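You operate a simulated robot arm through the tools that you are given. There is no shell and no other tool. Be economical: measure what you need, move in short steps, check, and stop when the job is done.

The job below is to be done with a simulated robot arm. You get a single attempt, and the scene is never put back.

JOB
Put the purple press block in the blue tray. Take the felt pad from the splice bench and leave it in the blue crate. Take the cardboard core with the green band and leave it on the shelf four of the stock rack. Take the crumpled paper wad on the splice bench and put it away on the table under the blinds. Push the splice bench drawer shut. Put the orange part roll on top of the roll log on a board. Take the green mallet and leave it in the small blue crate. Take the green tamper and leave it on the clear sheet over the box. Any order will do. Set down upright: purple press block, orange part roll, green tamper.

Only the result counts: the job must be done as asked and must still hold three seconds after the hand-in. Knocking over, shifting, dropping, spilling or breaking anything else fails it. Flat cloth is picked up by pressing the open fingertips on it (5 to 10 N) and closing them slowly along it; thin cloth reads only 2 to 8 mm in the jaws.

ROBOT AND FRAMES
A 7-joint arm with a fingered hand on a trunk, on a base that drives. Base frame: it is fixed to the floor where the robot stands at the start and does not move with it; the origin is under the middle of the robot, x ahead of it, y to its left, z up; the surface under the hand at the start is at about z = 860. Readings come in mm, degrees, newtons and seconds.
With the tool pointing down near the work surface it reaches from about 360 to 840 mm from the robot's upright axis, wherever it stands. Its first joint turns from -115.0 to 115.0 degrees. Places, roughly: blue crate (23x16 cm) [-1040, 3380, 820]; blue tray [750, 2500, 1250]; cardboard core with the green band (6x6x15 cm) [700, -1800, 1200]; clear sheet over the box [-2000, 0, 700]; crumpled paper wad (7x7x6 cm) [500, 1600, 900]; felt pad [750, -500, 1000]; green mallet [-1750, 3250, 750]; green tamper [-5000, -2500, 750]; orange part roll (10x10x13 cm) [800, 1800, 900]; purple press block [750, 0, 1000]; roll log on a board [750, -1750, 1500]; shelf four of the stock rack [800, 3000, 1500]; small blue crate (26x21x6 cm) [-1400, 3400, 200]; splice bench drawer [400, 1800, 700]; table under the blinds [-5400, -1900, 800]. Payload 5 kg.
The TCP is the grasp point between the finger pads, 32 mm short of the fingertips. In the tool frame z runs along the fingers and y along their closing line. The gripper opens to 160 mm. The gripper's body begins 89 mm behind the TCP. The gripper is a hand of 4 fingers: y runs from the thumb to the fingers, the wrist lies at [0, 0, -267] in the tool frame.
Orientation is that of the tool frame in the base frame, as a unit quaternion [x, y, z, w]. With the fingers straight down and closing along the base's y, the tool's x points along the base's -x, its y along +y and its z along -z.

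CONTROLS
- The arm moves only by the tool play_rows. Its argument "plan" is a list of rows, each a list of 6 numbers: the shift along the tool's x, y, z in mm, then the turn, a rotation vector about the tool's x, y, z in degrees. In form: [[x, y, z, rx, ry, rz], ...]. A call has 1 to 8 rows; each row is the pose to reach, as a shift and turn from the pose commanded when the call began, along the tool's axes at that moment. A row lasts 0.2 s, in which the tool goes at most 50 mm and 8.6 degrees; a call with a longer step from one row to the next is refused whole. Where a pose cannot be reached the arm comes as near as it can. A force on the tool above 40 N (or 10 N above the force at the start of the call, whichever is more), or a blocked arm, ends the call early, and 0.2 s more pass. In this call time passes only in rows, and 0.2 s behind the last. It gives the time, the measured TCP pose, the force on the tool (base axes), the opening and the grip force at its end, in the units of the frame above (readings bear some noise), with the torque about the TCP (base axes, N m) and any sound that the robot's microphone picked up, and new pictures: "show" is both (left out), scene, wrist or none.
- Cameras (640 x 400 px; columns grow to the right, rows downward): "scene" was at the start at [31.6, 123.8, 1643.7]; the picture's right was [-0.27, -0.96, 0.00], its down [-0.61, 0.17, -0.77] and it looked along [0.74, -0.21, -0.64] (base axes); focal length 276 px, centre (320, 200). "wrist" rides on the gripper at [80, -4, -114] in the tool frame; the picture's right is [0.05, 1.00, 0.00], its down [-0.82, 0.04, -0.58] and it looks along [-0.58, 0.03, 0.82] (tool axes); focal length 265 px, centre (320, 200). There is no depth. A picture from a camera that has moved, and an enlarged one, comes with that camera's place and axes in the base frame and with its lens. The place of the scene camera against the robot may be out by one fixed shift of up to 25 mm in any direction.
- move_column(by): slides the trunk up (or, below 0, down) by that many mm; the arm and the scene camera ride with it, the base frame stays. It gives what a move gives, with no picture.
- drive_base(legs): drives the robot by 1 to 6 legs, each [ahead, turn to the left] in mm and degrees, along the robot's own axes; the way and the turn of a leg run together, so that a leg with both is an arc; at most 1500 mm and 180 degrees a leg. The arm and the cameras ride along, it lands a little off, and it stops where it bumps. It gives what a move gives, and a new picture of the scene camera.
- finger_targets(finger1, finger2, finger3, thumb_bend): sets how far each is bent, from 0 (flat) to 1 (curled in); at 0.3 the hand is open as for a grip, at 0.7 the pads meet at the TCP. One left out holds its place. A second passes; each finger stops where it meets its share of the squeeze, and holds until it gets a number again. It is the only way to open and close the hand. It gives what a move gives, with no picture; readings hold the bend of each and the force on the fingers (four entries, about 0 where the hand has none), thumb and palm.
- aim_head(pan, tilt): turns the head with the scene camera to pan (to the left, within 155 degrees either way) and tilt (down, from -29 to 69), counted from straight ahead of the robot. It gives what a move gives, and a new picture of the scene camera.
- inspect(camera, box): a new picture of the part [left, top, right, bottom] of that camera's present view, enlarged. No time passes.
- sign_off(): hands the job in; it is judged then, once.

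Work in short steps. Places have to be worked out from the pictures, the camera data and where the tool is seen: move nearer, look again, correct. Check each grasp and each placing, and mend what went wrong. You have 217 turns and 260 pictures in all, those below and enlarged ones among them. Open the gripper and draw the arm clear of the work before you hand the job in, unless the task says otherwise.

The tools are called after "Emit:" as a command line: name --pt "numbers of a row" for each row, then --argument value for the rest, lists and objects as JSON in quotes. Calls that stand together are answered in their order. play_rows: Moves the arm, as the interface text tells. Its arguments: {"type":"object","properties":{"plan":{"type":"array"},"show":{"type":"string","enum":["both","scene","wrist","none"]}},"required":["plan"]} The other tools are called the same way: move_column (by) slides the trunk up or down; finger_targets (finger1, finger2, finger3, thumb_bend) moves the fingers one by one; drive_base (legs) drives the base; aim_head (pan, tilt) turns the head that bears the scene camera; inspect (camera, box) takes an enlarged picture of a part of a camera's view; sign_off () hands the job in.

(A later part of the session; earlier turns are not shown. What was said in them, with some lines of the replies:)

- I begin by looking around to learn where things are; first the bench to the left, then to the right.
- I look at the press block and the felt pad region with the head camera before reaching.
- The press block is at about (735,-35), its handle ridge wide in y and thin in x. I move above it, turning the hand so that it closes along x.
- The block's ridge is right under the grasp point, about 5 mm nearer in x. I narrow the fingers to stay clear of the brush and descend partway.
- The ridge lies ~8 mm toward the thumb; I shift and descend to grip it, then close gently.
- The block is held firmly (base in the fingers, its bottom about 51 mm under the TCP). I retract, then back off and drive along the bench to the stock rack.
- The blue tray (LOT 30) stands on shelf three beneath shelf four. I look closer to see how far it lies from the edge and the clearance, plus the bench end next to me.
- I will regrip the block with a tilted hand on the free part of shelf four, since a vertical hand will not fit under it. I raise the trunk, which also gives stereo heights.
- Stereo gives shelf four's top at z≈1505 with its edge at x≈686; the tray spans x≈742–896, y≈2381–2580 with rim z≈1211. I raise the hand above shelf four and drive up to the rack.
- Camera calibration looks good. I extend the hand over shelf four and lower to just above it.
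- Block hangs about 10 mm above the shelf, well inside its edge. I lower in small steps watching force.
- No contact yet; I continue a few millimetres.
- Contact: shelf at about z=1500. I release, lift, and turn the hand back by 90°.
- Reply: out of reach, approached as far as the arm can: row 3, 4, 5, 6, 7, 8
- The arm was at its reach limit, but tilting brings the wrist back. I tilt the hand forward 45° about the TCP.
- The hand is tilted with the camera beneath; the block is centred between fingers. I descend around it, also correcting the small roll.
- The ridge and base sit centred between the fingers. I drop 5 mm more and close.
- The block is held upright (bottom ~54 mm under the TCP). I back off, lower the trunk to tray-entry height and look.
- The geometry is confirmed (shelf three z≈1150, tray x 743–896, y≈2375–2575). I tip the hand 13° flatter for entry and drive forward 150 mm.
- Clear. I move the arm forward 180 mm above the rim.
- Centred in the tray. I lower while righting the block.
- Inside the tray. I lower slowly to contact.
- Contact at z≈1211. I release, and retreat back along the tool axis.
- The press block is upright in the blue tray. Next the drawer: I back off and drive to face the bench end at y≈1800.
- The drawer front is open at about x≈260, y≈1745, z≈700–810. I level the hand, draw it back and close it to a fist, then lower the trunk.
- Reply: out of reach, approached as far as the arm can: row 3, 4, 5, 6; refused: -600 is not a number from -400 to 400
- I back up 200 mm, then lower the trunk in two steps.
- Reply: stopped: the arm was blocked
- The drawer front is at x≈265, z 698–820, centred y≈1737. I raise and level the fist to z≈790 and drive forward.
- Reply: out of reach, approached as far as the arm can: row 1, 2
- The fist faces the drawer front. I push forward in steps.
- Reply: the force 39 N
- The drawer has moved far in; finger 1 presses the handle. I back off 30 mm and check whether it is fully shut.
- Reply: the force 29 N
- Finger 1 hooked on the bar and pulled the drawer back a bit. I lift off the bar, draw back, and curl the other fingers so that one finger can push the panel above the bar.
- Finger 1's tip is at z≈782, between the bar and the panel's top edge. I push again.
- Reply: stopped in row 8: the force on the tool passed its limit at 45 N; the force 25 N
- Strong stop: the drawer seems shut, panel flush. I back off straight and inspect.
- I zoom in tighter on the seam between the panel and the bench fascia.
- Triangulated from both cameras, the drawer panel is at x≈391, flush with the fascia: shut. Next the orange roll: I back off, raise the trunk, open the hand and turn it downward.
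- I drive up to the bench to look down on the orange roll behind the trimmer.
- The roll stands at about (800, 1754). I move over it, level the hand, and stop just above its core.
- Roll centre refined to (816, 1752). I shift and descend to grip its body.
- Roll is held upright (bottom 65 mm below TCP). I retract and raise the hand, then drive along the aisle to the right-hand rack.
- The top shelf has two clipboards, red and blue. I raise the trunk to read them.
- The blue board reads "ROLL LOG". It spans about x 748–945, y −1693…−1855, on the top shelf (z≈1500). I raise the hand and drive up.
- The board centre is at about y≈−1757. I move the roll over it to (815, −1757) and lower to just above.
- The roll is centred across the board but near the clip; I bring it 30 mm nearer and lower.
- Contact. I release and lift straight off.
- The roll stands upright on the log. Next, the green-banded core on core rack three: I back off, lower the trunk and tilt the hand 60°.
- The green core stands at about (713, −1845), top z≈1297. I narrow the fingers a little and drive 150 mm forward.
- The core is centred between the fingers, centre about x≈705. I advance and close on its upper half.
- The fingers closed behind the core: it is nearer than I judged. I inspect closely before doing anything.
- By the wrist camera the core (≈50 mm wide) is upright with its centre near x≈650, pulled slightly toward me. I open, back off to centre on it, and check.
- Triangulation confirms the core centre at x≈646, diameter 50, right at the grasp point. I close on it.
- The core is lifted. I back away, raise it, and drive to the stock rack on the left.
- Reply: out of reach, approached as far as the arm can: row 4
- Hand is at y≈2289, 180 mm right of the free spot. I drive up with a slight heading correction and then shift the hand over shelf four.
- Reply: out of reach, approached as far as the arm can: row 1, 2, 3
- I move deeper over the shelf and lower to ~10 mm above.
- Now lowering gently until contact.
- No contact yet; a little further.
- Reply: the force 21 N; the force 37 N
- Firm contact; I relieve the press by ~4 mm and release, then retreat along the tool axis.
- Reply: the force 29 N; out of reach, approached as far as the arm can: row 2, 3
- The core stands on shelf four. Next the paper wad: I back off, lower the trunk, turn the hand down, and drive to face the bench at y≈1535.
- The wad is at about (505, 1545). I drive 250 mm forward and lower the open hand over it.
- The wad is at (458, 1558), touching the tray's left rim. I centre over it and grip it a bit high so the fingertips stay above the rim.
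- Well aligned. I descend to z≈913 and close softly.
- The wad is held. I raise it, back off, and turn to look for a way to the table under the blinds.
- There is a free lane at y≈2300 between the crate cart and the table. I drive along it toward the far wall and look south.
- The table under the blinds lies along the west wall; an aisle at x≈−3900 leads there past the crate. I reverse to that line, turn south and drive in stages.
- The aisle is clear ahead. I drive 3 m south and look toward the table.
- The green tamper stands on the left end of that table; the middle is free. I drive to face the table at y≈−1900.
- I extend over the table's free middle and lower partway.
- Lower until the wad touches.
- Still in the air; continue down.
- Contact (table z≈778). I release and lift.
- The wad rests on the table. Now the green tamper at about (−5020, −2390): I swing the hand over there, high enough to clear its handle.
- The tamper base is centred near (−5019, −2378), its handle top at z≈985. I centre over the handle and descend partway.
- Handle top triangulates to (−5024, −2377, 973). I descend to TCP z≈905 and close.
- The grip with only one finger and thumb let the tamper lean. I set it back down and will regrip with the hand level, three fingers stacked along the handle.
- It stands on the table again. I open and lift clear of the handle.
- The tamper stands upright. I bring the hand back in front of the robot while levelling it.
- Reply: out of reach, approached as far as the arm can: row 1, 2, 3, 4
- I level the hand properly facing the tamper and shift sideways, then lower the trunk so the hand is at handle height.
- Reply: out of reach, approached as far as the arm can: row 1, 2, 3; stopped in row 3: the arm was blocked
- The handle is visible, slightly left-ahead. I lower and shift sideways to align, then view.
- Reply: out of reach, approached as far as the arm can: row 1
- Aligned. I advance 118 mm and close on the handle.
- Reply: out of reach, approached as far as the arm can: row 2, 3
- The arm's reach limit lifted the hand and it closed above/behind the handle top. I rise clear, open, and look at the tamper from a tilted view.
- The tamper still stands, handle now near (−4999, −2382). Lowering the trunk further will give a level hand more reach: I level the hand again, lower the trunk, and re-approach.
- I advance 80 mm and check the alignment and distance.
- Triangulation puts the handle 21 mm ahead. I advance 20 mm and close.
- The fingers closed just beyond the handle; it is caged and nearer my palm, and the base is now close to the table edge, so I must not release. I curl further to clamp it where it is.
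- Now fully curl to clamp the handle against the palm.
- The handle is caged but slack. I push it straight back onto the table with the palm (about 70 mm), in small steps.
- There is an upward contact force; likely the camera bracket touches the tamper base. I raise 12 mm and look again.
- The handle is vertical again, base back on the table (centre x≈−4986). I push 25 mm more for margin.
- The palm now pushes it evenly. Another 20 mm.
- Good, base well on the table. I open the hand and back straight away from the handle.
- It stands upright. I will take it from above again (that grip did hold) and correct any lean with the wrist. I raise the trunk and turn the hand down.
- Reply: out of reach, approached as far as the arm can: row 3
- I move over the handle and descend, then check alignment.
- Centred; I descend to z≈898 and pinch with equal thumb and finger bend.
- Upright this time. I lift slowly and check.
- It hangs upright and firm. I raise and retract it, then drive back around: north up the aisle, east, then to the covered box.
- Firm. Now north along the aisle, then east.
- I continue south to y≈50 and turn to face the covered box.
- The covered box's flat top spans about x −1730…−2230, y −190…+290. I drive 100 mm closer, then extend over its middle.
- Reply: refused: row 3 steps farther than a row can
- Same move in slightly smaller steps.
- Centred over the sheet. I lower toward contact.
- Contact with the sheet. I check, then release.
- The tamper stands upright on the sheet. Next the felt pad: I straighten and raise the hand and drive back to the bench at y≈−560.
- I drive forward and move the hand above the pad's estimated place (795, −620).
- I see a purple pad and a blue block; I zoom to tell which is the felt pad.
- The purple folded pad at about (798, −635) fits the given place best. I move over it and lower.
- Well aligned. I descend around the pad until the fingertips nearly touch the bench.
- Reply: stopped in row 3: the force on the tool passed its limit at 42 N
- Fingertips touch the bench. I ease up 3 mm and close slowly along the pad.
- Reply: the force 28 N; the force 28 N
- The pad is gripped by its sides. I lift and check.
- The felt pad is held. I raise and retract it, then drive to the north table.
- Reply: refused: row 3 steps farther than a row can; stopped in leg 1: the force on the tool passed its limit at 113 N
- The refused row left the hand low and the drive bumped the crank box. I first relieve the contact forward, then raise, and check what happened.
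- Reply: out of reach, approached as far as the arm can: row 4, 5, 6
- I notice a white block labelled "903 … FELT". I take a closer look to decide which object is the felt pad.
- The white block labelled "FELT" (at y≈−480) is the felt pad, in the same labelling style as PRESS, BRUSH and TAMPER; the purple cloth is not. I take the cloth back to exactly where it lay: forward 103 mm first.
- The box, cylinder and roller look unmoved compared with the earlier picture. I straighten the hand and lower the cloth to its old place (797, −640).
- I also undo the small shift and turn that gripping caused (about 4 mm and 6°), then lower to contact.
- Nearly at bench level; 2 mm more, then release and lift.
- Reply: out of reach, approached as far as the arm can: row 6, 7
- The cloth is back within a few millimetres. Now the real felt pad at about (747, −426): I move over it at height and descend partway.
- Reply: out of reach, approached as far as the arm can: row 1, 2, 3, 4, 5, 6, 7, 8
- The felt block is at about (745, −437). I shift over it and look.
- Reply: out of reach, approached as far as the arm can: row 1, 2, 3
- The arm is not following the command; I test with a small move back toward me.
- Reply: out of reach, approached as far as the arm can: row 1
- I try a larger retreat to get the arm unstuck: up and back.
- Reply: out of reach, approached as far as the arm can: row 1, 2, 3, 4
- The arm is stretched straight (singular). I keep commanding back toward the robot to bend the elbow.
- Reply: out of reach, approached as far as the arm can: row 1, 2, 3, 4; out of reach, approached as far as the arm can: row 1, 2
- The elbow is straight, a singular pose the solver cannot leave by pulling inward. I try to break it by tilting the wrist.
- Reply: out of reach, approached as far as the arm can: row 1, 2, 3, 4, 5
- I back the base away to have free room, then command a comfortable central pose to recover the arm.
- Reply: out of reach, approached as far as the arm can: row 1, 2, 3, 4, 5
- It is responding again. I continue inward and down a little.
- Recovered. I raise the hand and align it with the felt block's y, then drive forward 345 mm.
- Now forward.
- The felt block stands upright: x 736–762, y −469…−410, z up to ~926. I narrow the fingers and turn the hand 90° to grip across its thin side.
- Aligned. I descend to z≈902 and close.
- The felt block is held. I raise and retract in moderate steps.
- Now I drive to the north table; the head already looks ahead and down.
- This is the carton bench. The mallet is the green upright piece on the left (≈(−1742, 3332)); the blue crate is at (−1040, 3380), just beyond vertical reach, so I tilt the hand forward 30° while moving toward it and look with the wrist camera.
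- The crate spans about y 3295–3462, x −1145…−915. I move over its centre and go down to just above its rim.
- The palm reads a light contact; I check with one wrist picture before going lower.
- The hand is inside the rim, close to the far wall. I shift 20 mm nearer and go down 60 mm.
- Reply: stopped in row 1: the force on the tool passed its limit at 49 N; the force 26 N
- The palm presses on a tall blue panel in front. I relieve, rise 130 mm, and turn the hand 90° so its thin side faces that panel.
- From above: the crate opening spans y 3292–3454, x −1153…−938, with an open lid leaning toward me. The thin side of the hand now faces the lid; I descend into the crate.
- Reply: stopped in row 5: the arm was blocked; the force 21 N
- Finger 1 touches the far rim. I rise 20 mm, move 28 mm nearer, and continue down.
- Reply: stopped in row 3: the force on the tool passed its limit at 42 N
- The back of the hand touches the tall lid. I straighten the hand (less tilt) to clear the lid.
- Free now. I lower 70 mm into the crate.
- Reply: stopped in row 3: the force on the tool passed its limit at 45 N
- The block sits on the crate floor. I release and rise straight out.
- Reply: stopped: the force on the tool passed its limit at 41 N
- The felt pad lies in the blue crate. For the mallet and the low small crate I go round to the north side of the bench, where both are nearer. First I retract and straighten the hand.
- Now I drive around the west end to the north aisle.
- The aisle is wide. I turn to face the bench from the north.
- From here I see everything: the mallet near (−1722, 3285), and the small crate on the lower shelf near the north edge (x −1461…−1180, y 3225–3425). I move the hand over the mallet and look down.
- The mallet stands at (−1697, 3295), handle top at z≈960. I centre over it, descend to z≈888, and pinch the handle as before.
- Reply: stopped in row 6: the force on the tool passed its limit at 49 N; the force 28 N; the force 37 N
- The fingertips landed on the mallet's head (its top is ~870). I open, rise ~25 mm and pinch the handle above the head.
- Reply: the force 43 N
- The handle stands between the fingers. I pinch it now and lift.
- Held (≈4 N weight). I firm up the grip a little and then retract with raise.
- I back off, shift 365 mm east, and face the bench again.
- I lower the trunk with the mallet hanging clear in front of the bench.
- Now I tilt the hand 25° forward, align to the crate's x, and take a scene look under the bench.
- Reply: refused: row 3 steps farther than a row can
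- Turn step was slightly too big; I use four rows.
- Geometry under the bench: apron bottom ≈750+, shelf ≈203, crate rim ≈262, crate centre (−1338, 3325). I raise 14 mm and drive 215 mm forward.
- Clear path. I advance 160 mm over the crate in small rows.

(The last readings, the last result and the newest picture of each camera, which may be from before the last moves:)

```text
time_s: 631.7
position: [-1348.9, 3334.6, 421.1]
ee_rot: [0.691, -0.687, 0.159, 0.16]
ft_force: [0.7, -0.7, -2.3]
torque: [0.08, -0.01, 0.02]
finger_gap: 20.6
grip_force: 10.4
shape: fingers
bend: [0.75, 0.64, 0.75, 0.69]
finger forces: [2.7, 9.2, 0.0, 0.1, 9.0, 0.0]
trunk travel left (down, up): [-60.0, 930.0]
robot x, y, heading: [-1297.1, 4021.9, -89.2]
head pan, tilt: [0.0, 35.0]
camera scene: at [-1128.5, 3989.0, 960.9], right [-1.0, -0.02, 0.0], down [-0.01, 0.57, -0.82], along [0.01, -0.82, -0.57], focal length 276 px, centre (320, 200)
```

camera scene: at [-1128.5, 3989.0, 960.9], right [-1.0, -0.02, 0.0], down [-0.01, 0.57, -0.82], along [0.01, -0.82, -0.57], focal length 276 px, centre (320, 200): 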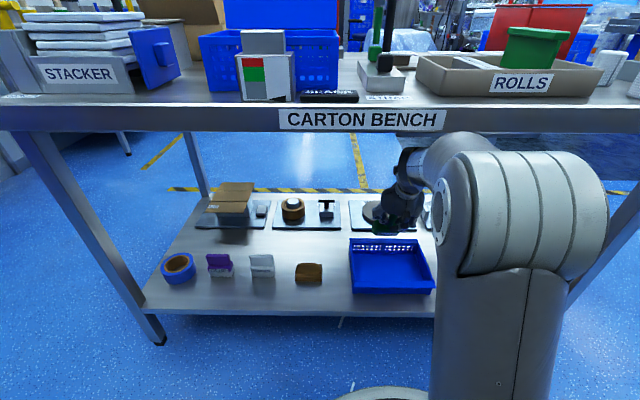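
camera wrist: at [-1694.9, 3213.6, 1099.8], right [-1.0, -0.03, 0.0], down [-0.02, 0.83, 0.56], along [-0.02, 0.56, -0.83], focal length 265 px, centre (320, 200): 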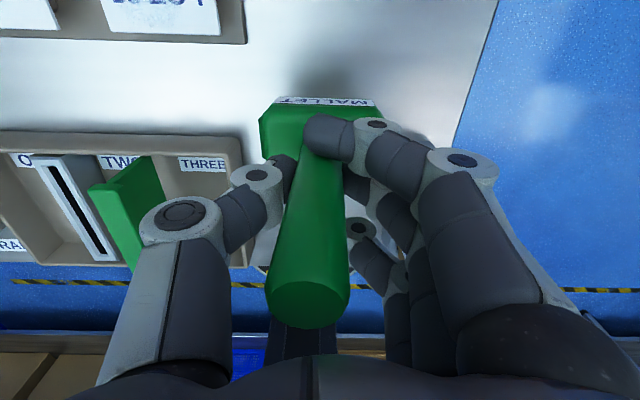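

Good: over the crate. I lower while straightening the mallet.

Emit:
play_rows --pt "-6 0 13 0 -5 0" --pt "-13 0 27 0 -10 0" --pt "-20 0 41 0 -15 0" --show "none"

Emit:
play_rows --pt "-1 0 6 0 0 0" --pt "-2 0 12 0 0 0" --pt "-3 0 18 0 0 0" --pt "-4 0 23 0 0 0" --show "none"

```text
time_s: 632.5
position: [-1346.5, 3335.4, 375.1]
ee_rot: [0.706, -0.702, 0.066, 0.069]
ft_force: [2.2, 1.7, 2.3]
torque: [-0.06, 0.05, 0.06]
finger_gap: 20.3
grip_force: 10.4
shape: fingers
bend: [0.75, 0.65, 0.75, 0.69]
finger forces: [1.1, 8.8, 0.1, 0.0, 11.2, 0.0]
trunk travel left (down, up): [-60.0, 930.0]
robot x, y, heading: [-1295.2, 4024.7, -89.0]
head pan, tilt: [0.0, 35.0]
```

```text
time_s: 633.5
position: [-1349.2, 3334.8, 350.6]
ee_rot: [0.706, -0.702, 0.067, 0.068]
ft_force: [-0.6, 1.4, -0.4]
torque: [0.0, 0.06, -0.01]
finger_gap: 20.2
grip_force: 9.4
shape: fingers
bend: [0.75, 0.64, 0.75, 0.69]
finger forces: [1.5, 8.6, 0.0, 0.0, 8.8, 0.0]
trunk travel left (down, up): [-60.0, 930.0]
robot x, y, heading: [-1298.7, 4026.6, -88.8]
head pan, tilt: [0.0, 35.0]
```

The weight reading has dropped, so the mallet is touching something. One wrist picture to check.

Emit:
inspect --camera "wrist" --box '[0, 0, 640, 400]'

```text
1.00 times, centred on (320, 200) of wrist (not enlarged: the box is as wide or as high as the picture)
camera zoom: at [-1344.7, 3278.3, 477.0], right [-1.0, -0.06, 0.01], down [-0.05, 0.91, 0.41], along [-0.04, 0.41, -0.91], focal length 265 px, centre (320, 200)
```

zoom: 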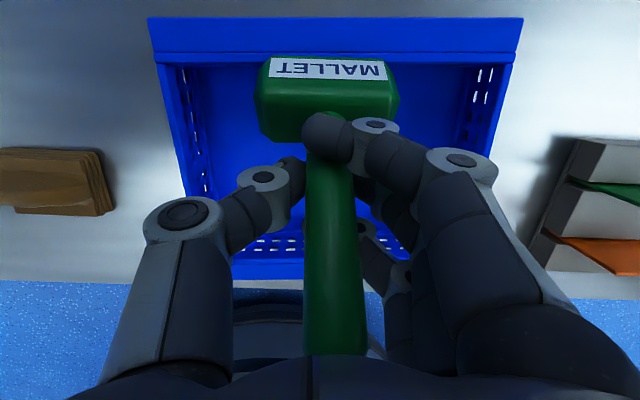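

The head is close to the far wall. I lift slightly, shift 25 mm nearer, then lower to contact.

Emit:
play_rows --pt "1 0 -8 0 0 0" --pt "-25 0 -13 0 0 0" --pt "-26 0 -5 0 0 0" --pt "-28 0 5 0 0 0" --pt "-29 0 10 0 0 0" --show "none"

Emit:
play_rows --pt "-1 0 5 0 0 0" --pt "-2 0 10 0 0 0" --pt "-3 0 15 0 0 0" --show "none"

```text
time_s: 634.7
position: [-1349.9, 3362.0, 336.3]
ee_rot: [0.707, -0.701, 0.066, 0.068]
ft_force: [0.8, 0.1, -2.5]
torque: [0.09, 0.03, 0.02]
finger_gap: 19.5
grip_force: 8.7
shape: fingers
bend: [0.75, 0.64, 0.75, 0.69]
finger forces: [1.2, 8.4, 0.1, 0.0, 8.2, 0.1]
trunk travel left (down, up): [-60.0, 930.0]
robot x, y, heading: [-1295.2, 4023.7, -89.1]
head pan, tilt: [0.0, 35.0]
```

```text
time_s: 635.5
position: [-1348.3, 3360.3, 324.6]
ee_rot: [0.707, -0.701, 0.069, 0.071]
ft_force: [5.0, 4.1, 27.0]
torque: [-0.2, 0.01, -0.04]
finger_gap: 19.2
grip_force: 14.7
shape: fingers
bend: [0.76, 0.66, 0.75, 0.71]
finger forces: [4.3, 9.7, 0.0, 0.0, 15.3, 0.0]
trunk travel left (down, up): [-60.0, 930.0]
robot x, y, heading: [-1298.3, 4020.7, -89.0]
head pan, tilt: [0.0, 35.0]
```

Firm contact on the crate floor. I relieve a little and release gently.

Emit:
play_rows --pt "1 0 -4 0 -4 0" --show "none"

Emit:
finger_targets --finger1 0.48 --finger2 0.48 --finger3 0.48 --thumb_bend 0.48

Emit:
inspect --camera "wrist" --box '[0, 0, 640, 400]'

```text
time_s: 635.9
position: [-1349.2, 3361.6, 325.1]
ee_rot: [0.708, -0.704, 0.041, 0.043]
ft_force: [4.4, 2.1, 14.9]
torque: [-0.13, 0.0, -0.02]
finger_gap: 19.0
grip_force: 11.5
shape: fingers
bend: [0.76, 0.66, 0.75, 0.71]
finger forces: [2.9, 7.7, 0.0, 0.0, 13.1, 0.0]
trunk travel left (down, up): [-60.0, 930.0]
robot x, y, heading: [-1292.9, 4023.5, -88.9]
head pan, tilt: [0.0, 35.0]
```

```text
time_s: 636.9
position: [-1347.7, 3361.6, 326.1]
ee_rot: [0.708, -0.703, 0.042, 0.043]
ft_force: [-0.4, 0.1, 0.3]
torque: [0.01, -0.03, -0.01]
finger_gap: 98.7
grip_force: 0.1
shape: fingers
bend: [0.48, 0.48, 0.48, 0.48]
finger forces: [0.0, 0.1, 0.0, 0.0, 0.0, 0.0]
trunk travel left (down, up): [-60.0, 930.0]
robot x, y, heading: [-1294.9, 4021.9, -89.0]
head pan, tilt: [0.0, 35.0]
```

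```text
1.00 times, centred on (320, 200) of wrist (not enlarged: the box is as wide or as high as the picture)
camera zoom: at [-1345.1, 3295.9, 446.8], right [-1.0, -0.06, 0.01], down [-0.05, 0.88, 0.47], along [-0.04, 0.47, -0.88], focal length 265 px, centre (320, 200)
```

zoom: 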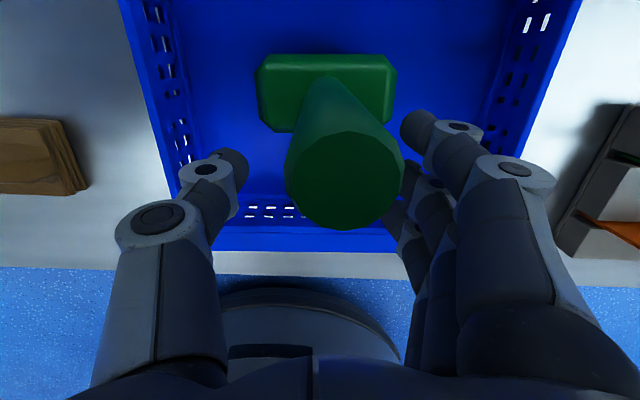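

The mallet stands in the crate, handle top at z≈380. I rise 32 mm, then retreat straight back; the handle passes freely between thumb and fingers.

Emit:
play_rows --pt "2 0 -16 0 0 0" --pt "4 0 -32 0 0 0" --pt "-38 0 -37 0 0 0" --pt "-80 0 -42 0 0 0" --pt "-122 0 -47 0 0 0" --pt "-165 0 -52 0 0 0" --pt "-208 0 -57 0 0 0" --show "wrist"

```text
time_s: 638.5
position: [-1349.8, 3575.6, 356.2]
ee_rot: [0.709, -0.703, 0.042, 0.043]
ft_force: [0.3, 0.0, -0.4]
torque: [-0.02, 0.01, 0.02]
finger_gap: 98.6
grip_force: 0.0
shape: fingers
bend: [0.48, 0.48, 0.48, 0.48]
finger forces: [0.1, 0.1, 0.1, 0.0, 0.0, 0.0]
trunk travel left (down, up): [-60.0, 930.0]
robot x, y, heading: [-1295.2, 4025.3, -88.9]
head pan, tilt: [0.0, 35.0]
camera wrist: at [-1346.2, 3509.6, 477.9], right [-1.0, -0.06, 0.01], down [-0.05, 0.88, 0.47], along [-0.04, 0.47, -0.88], focal length 265 px, centre (320, 200)
```

wrist: 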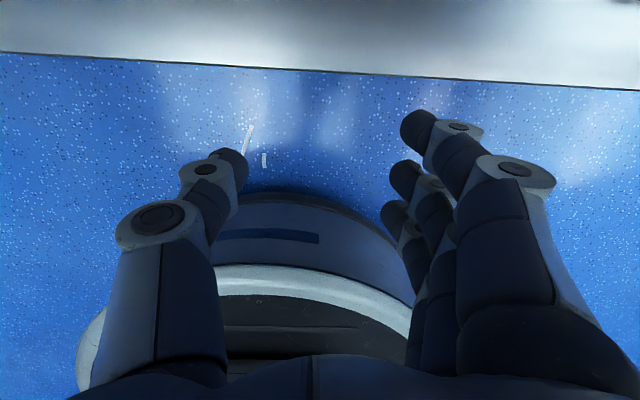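

The hand is out. I drive back and check the result with the scene picture.

Emit:
drive_base --legs '[[-200, 0]]'

```text
time_s: 640.1
position: [-1353.8, 3774.9, 356.6]
ee_rot: [0.708, -0.704, 0.041, 0.044]
ft_force: [-0.3, 0.5, -0.8]
torque: [-0.01, 0.0, -0.01]
finger_gap: 98.4
grip_force: 0.1
shape: fingers
bend: [0.48, 0.48, 0.48, 0.48]
finger forces: [0.1, 0.1, 0.0, 0.0, 0.0, 0.1]
trunk travel left (down, up): [-60.0, 930.0]
robot x, y, heading: [-1297.5, 4224.5, -89.0]
head pan, tilt: [0.0, 35.0]
camera scene: at [-1132.0, 4188.9, 960.9], right [-1.0, -0.02, 0.0], down [-0.01, 0.57, -0.82], along [0.01, -0.82, -0.57], focal length 276 px, centre (320, 200)
```

scene: 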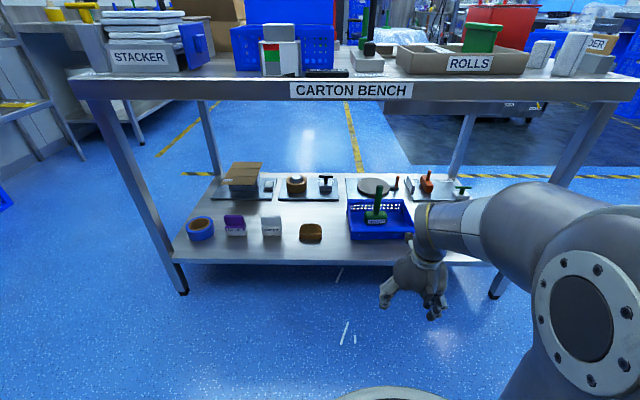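

All eight items are in place, the hand is open and the arm is clear of the bench. I hand in.

Emit:
sign_off

```text
The job is handed in.
```

I did all eight tasks and handed the job in. One possible shift elsewhere on the splice bench could count against it.

**Placed as asked:**
- **Purple press block:** upright in the blue tray.
- **Felt pad:** in the blue crate.
- **Green-banded core:** standing on shelf four of the stock rack.
- **Paper wad:** on the table under the blinds.
- **Splice bench drawer:** shut.
- **Orange part roll:** upright on the roll log board.
- **Green mallet:** standing in the small blue crate.
- **Green tamper:** upright on the clear sheet.

**Possible problems:**
- **Purple cloth pad:** I first picked it up from the splice bench by mistake, then put it back about 5 mm and 5 degrees off where it lay.
- **Bump at the crank box:** while I held the pad, the hand struck something by the crank box (113 N). The box and the clear cylinder on it looked unmoved in later pictures.
- **Blue crate's lid panel:** the hand pressed the upright blue panel in front of the blue crate twice, up to 49 N. It was still standing afterwards.
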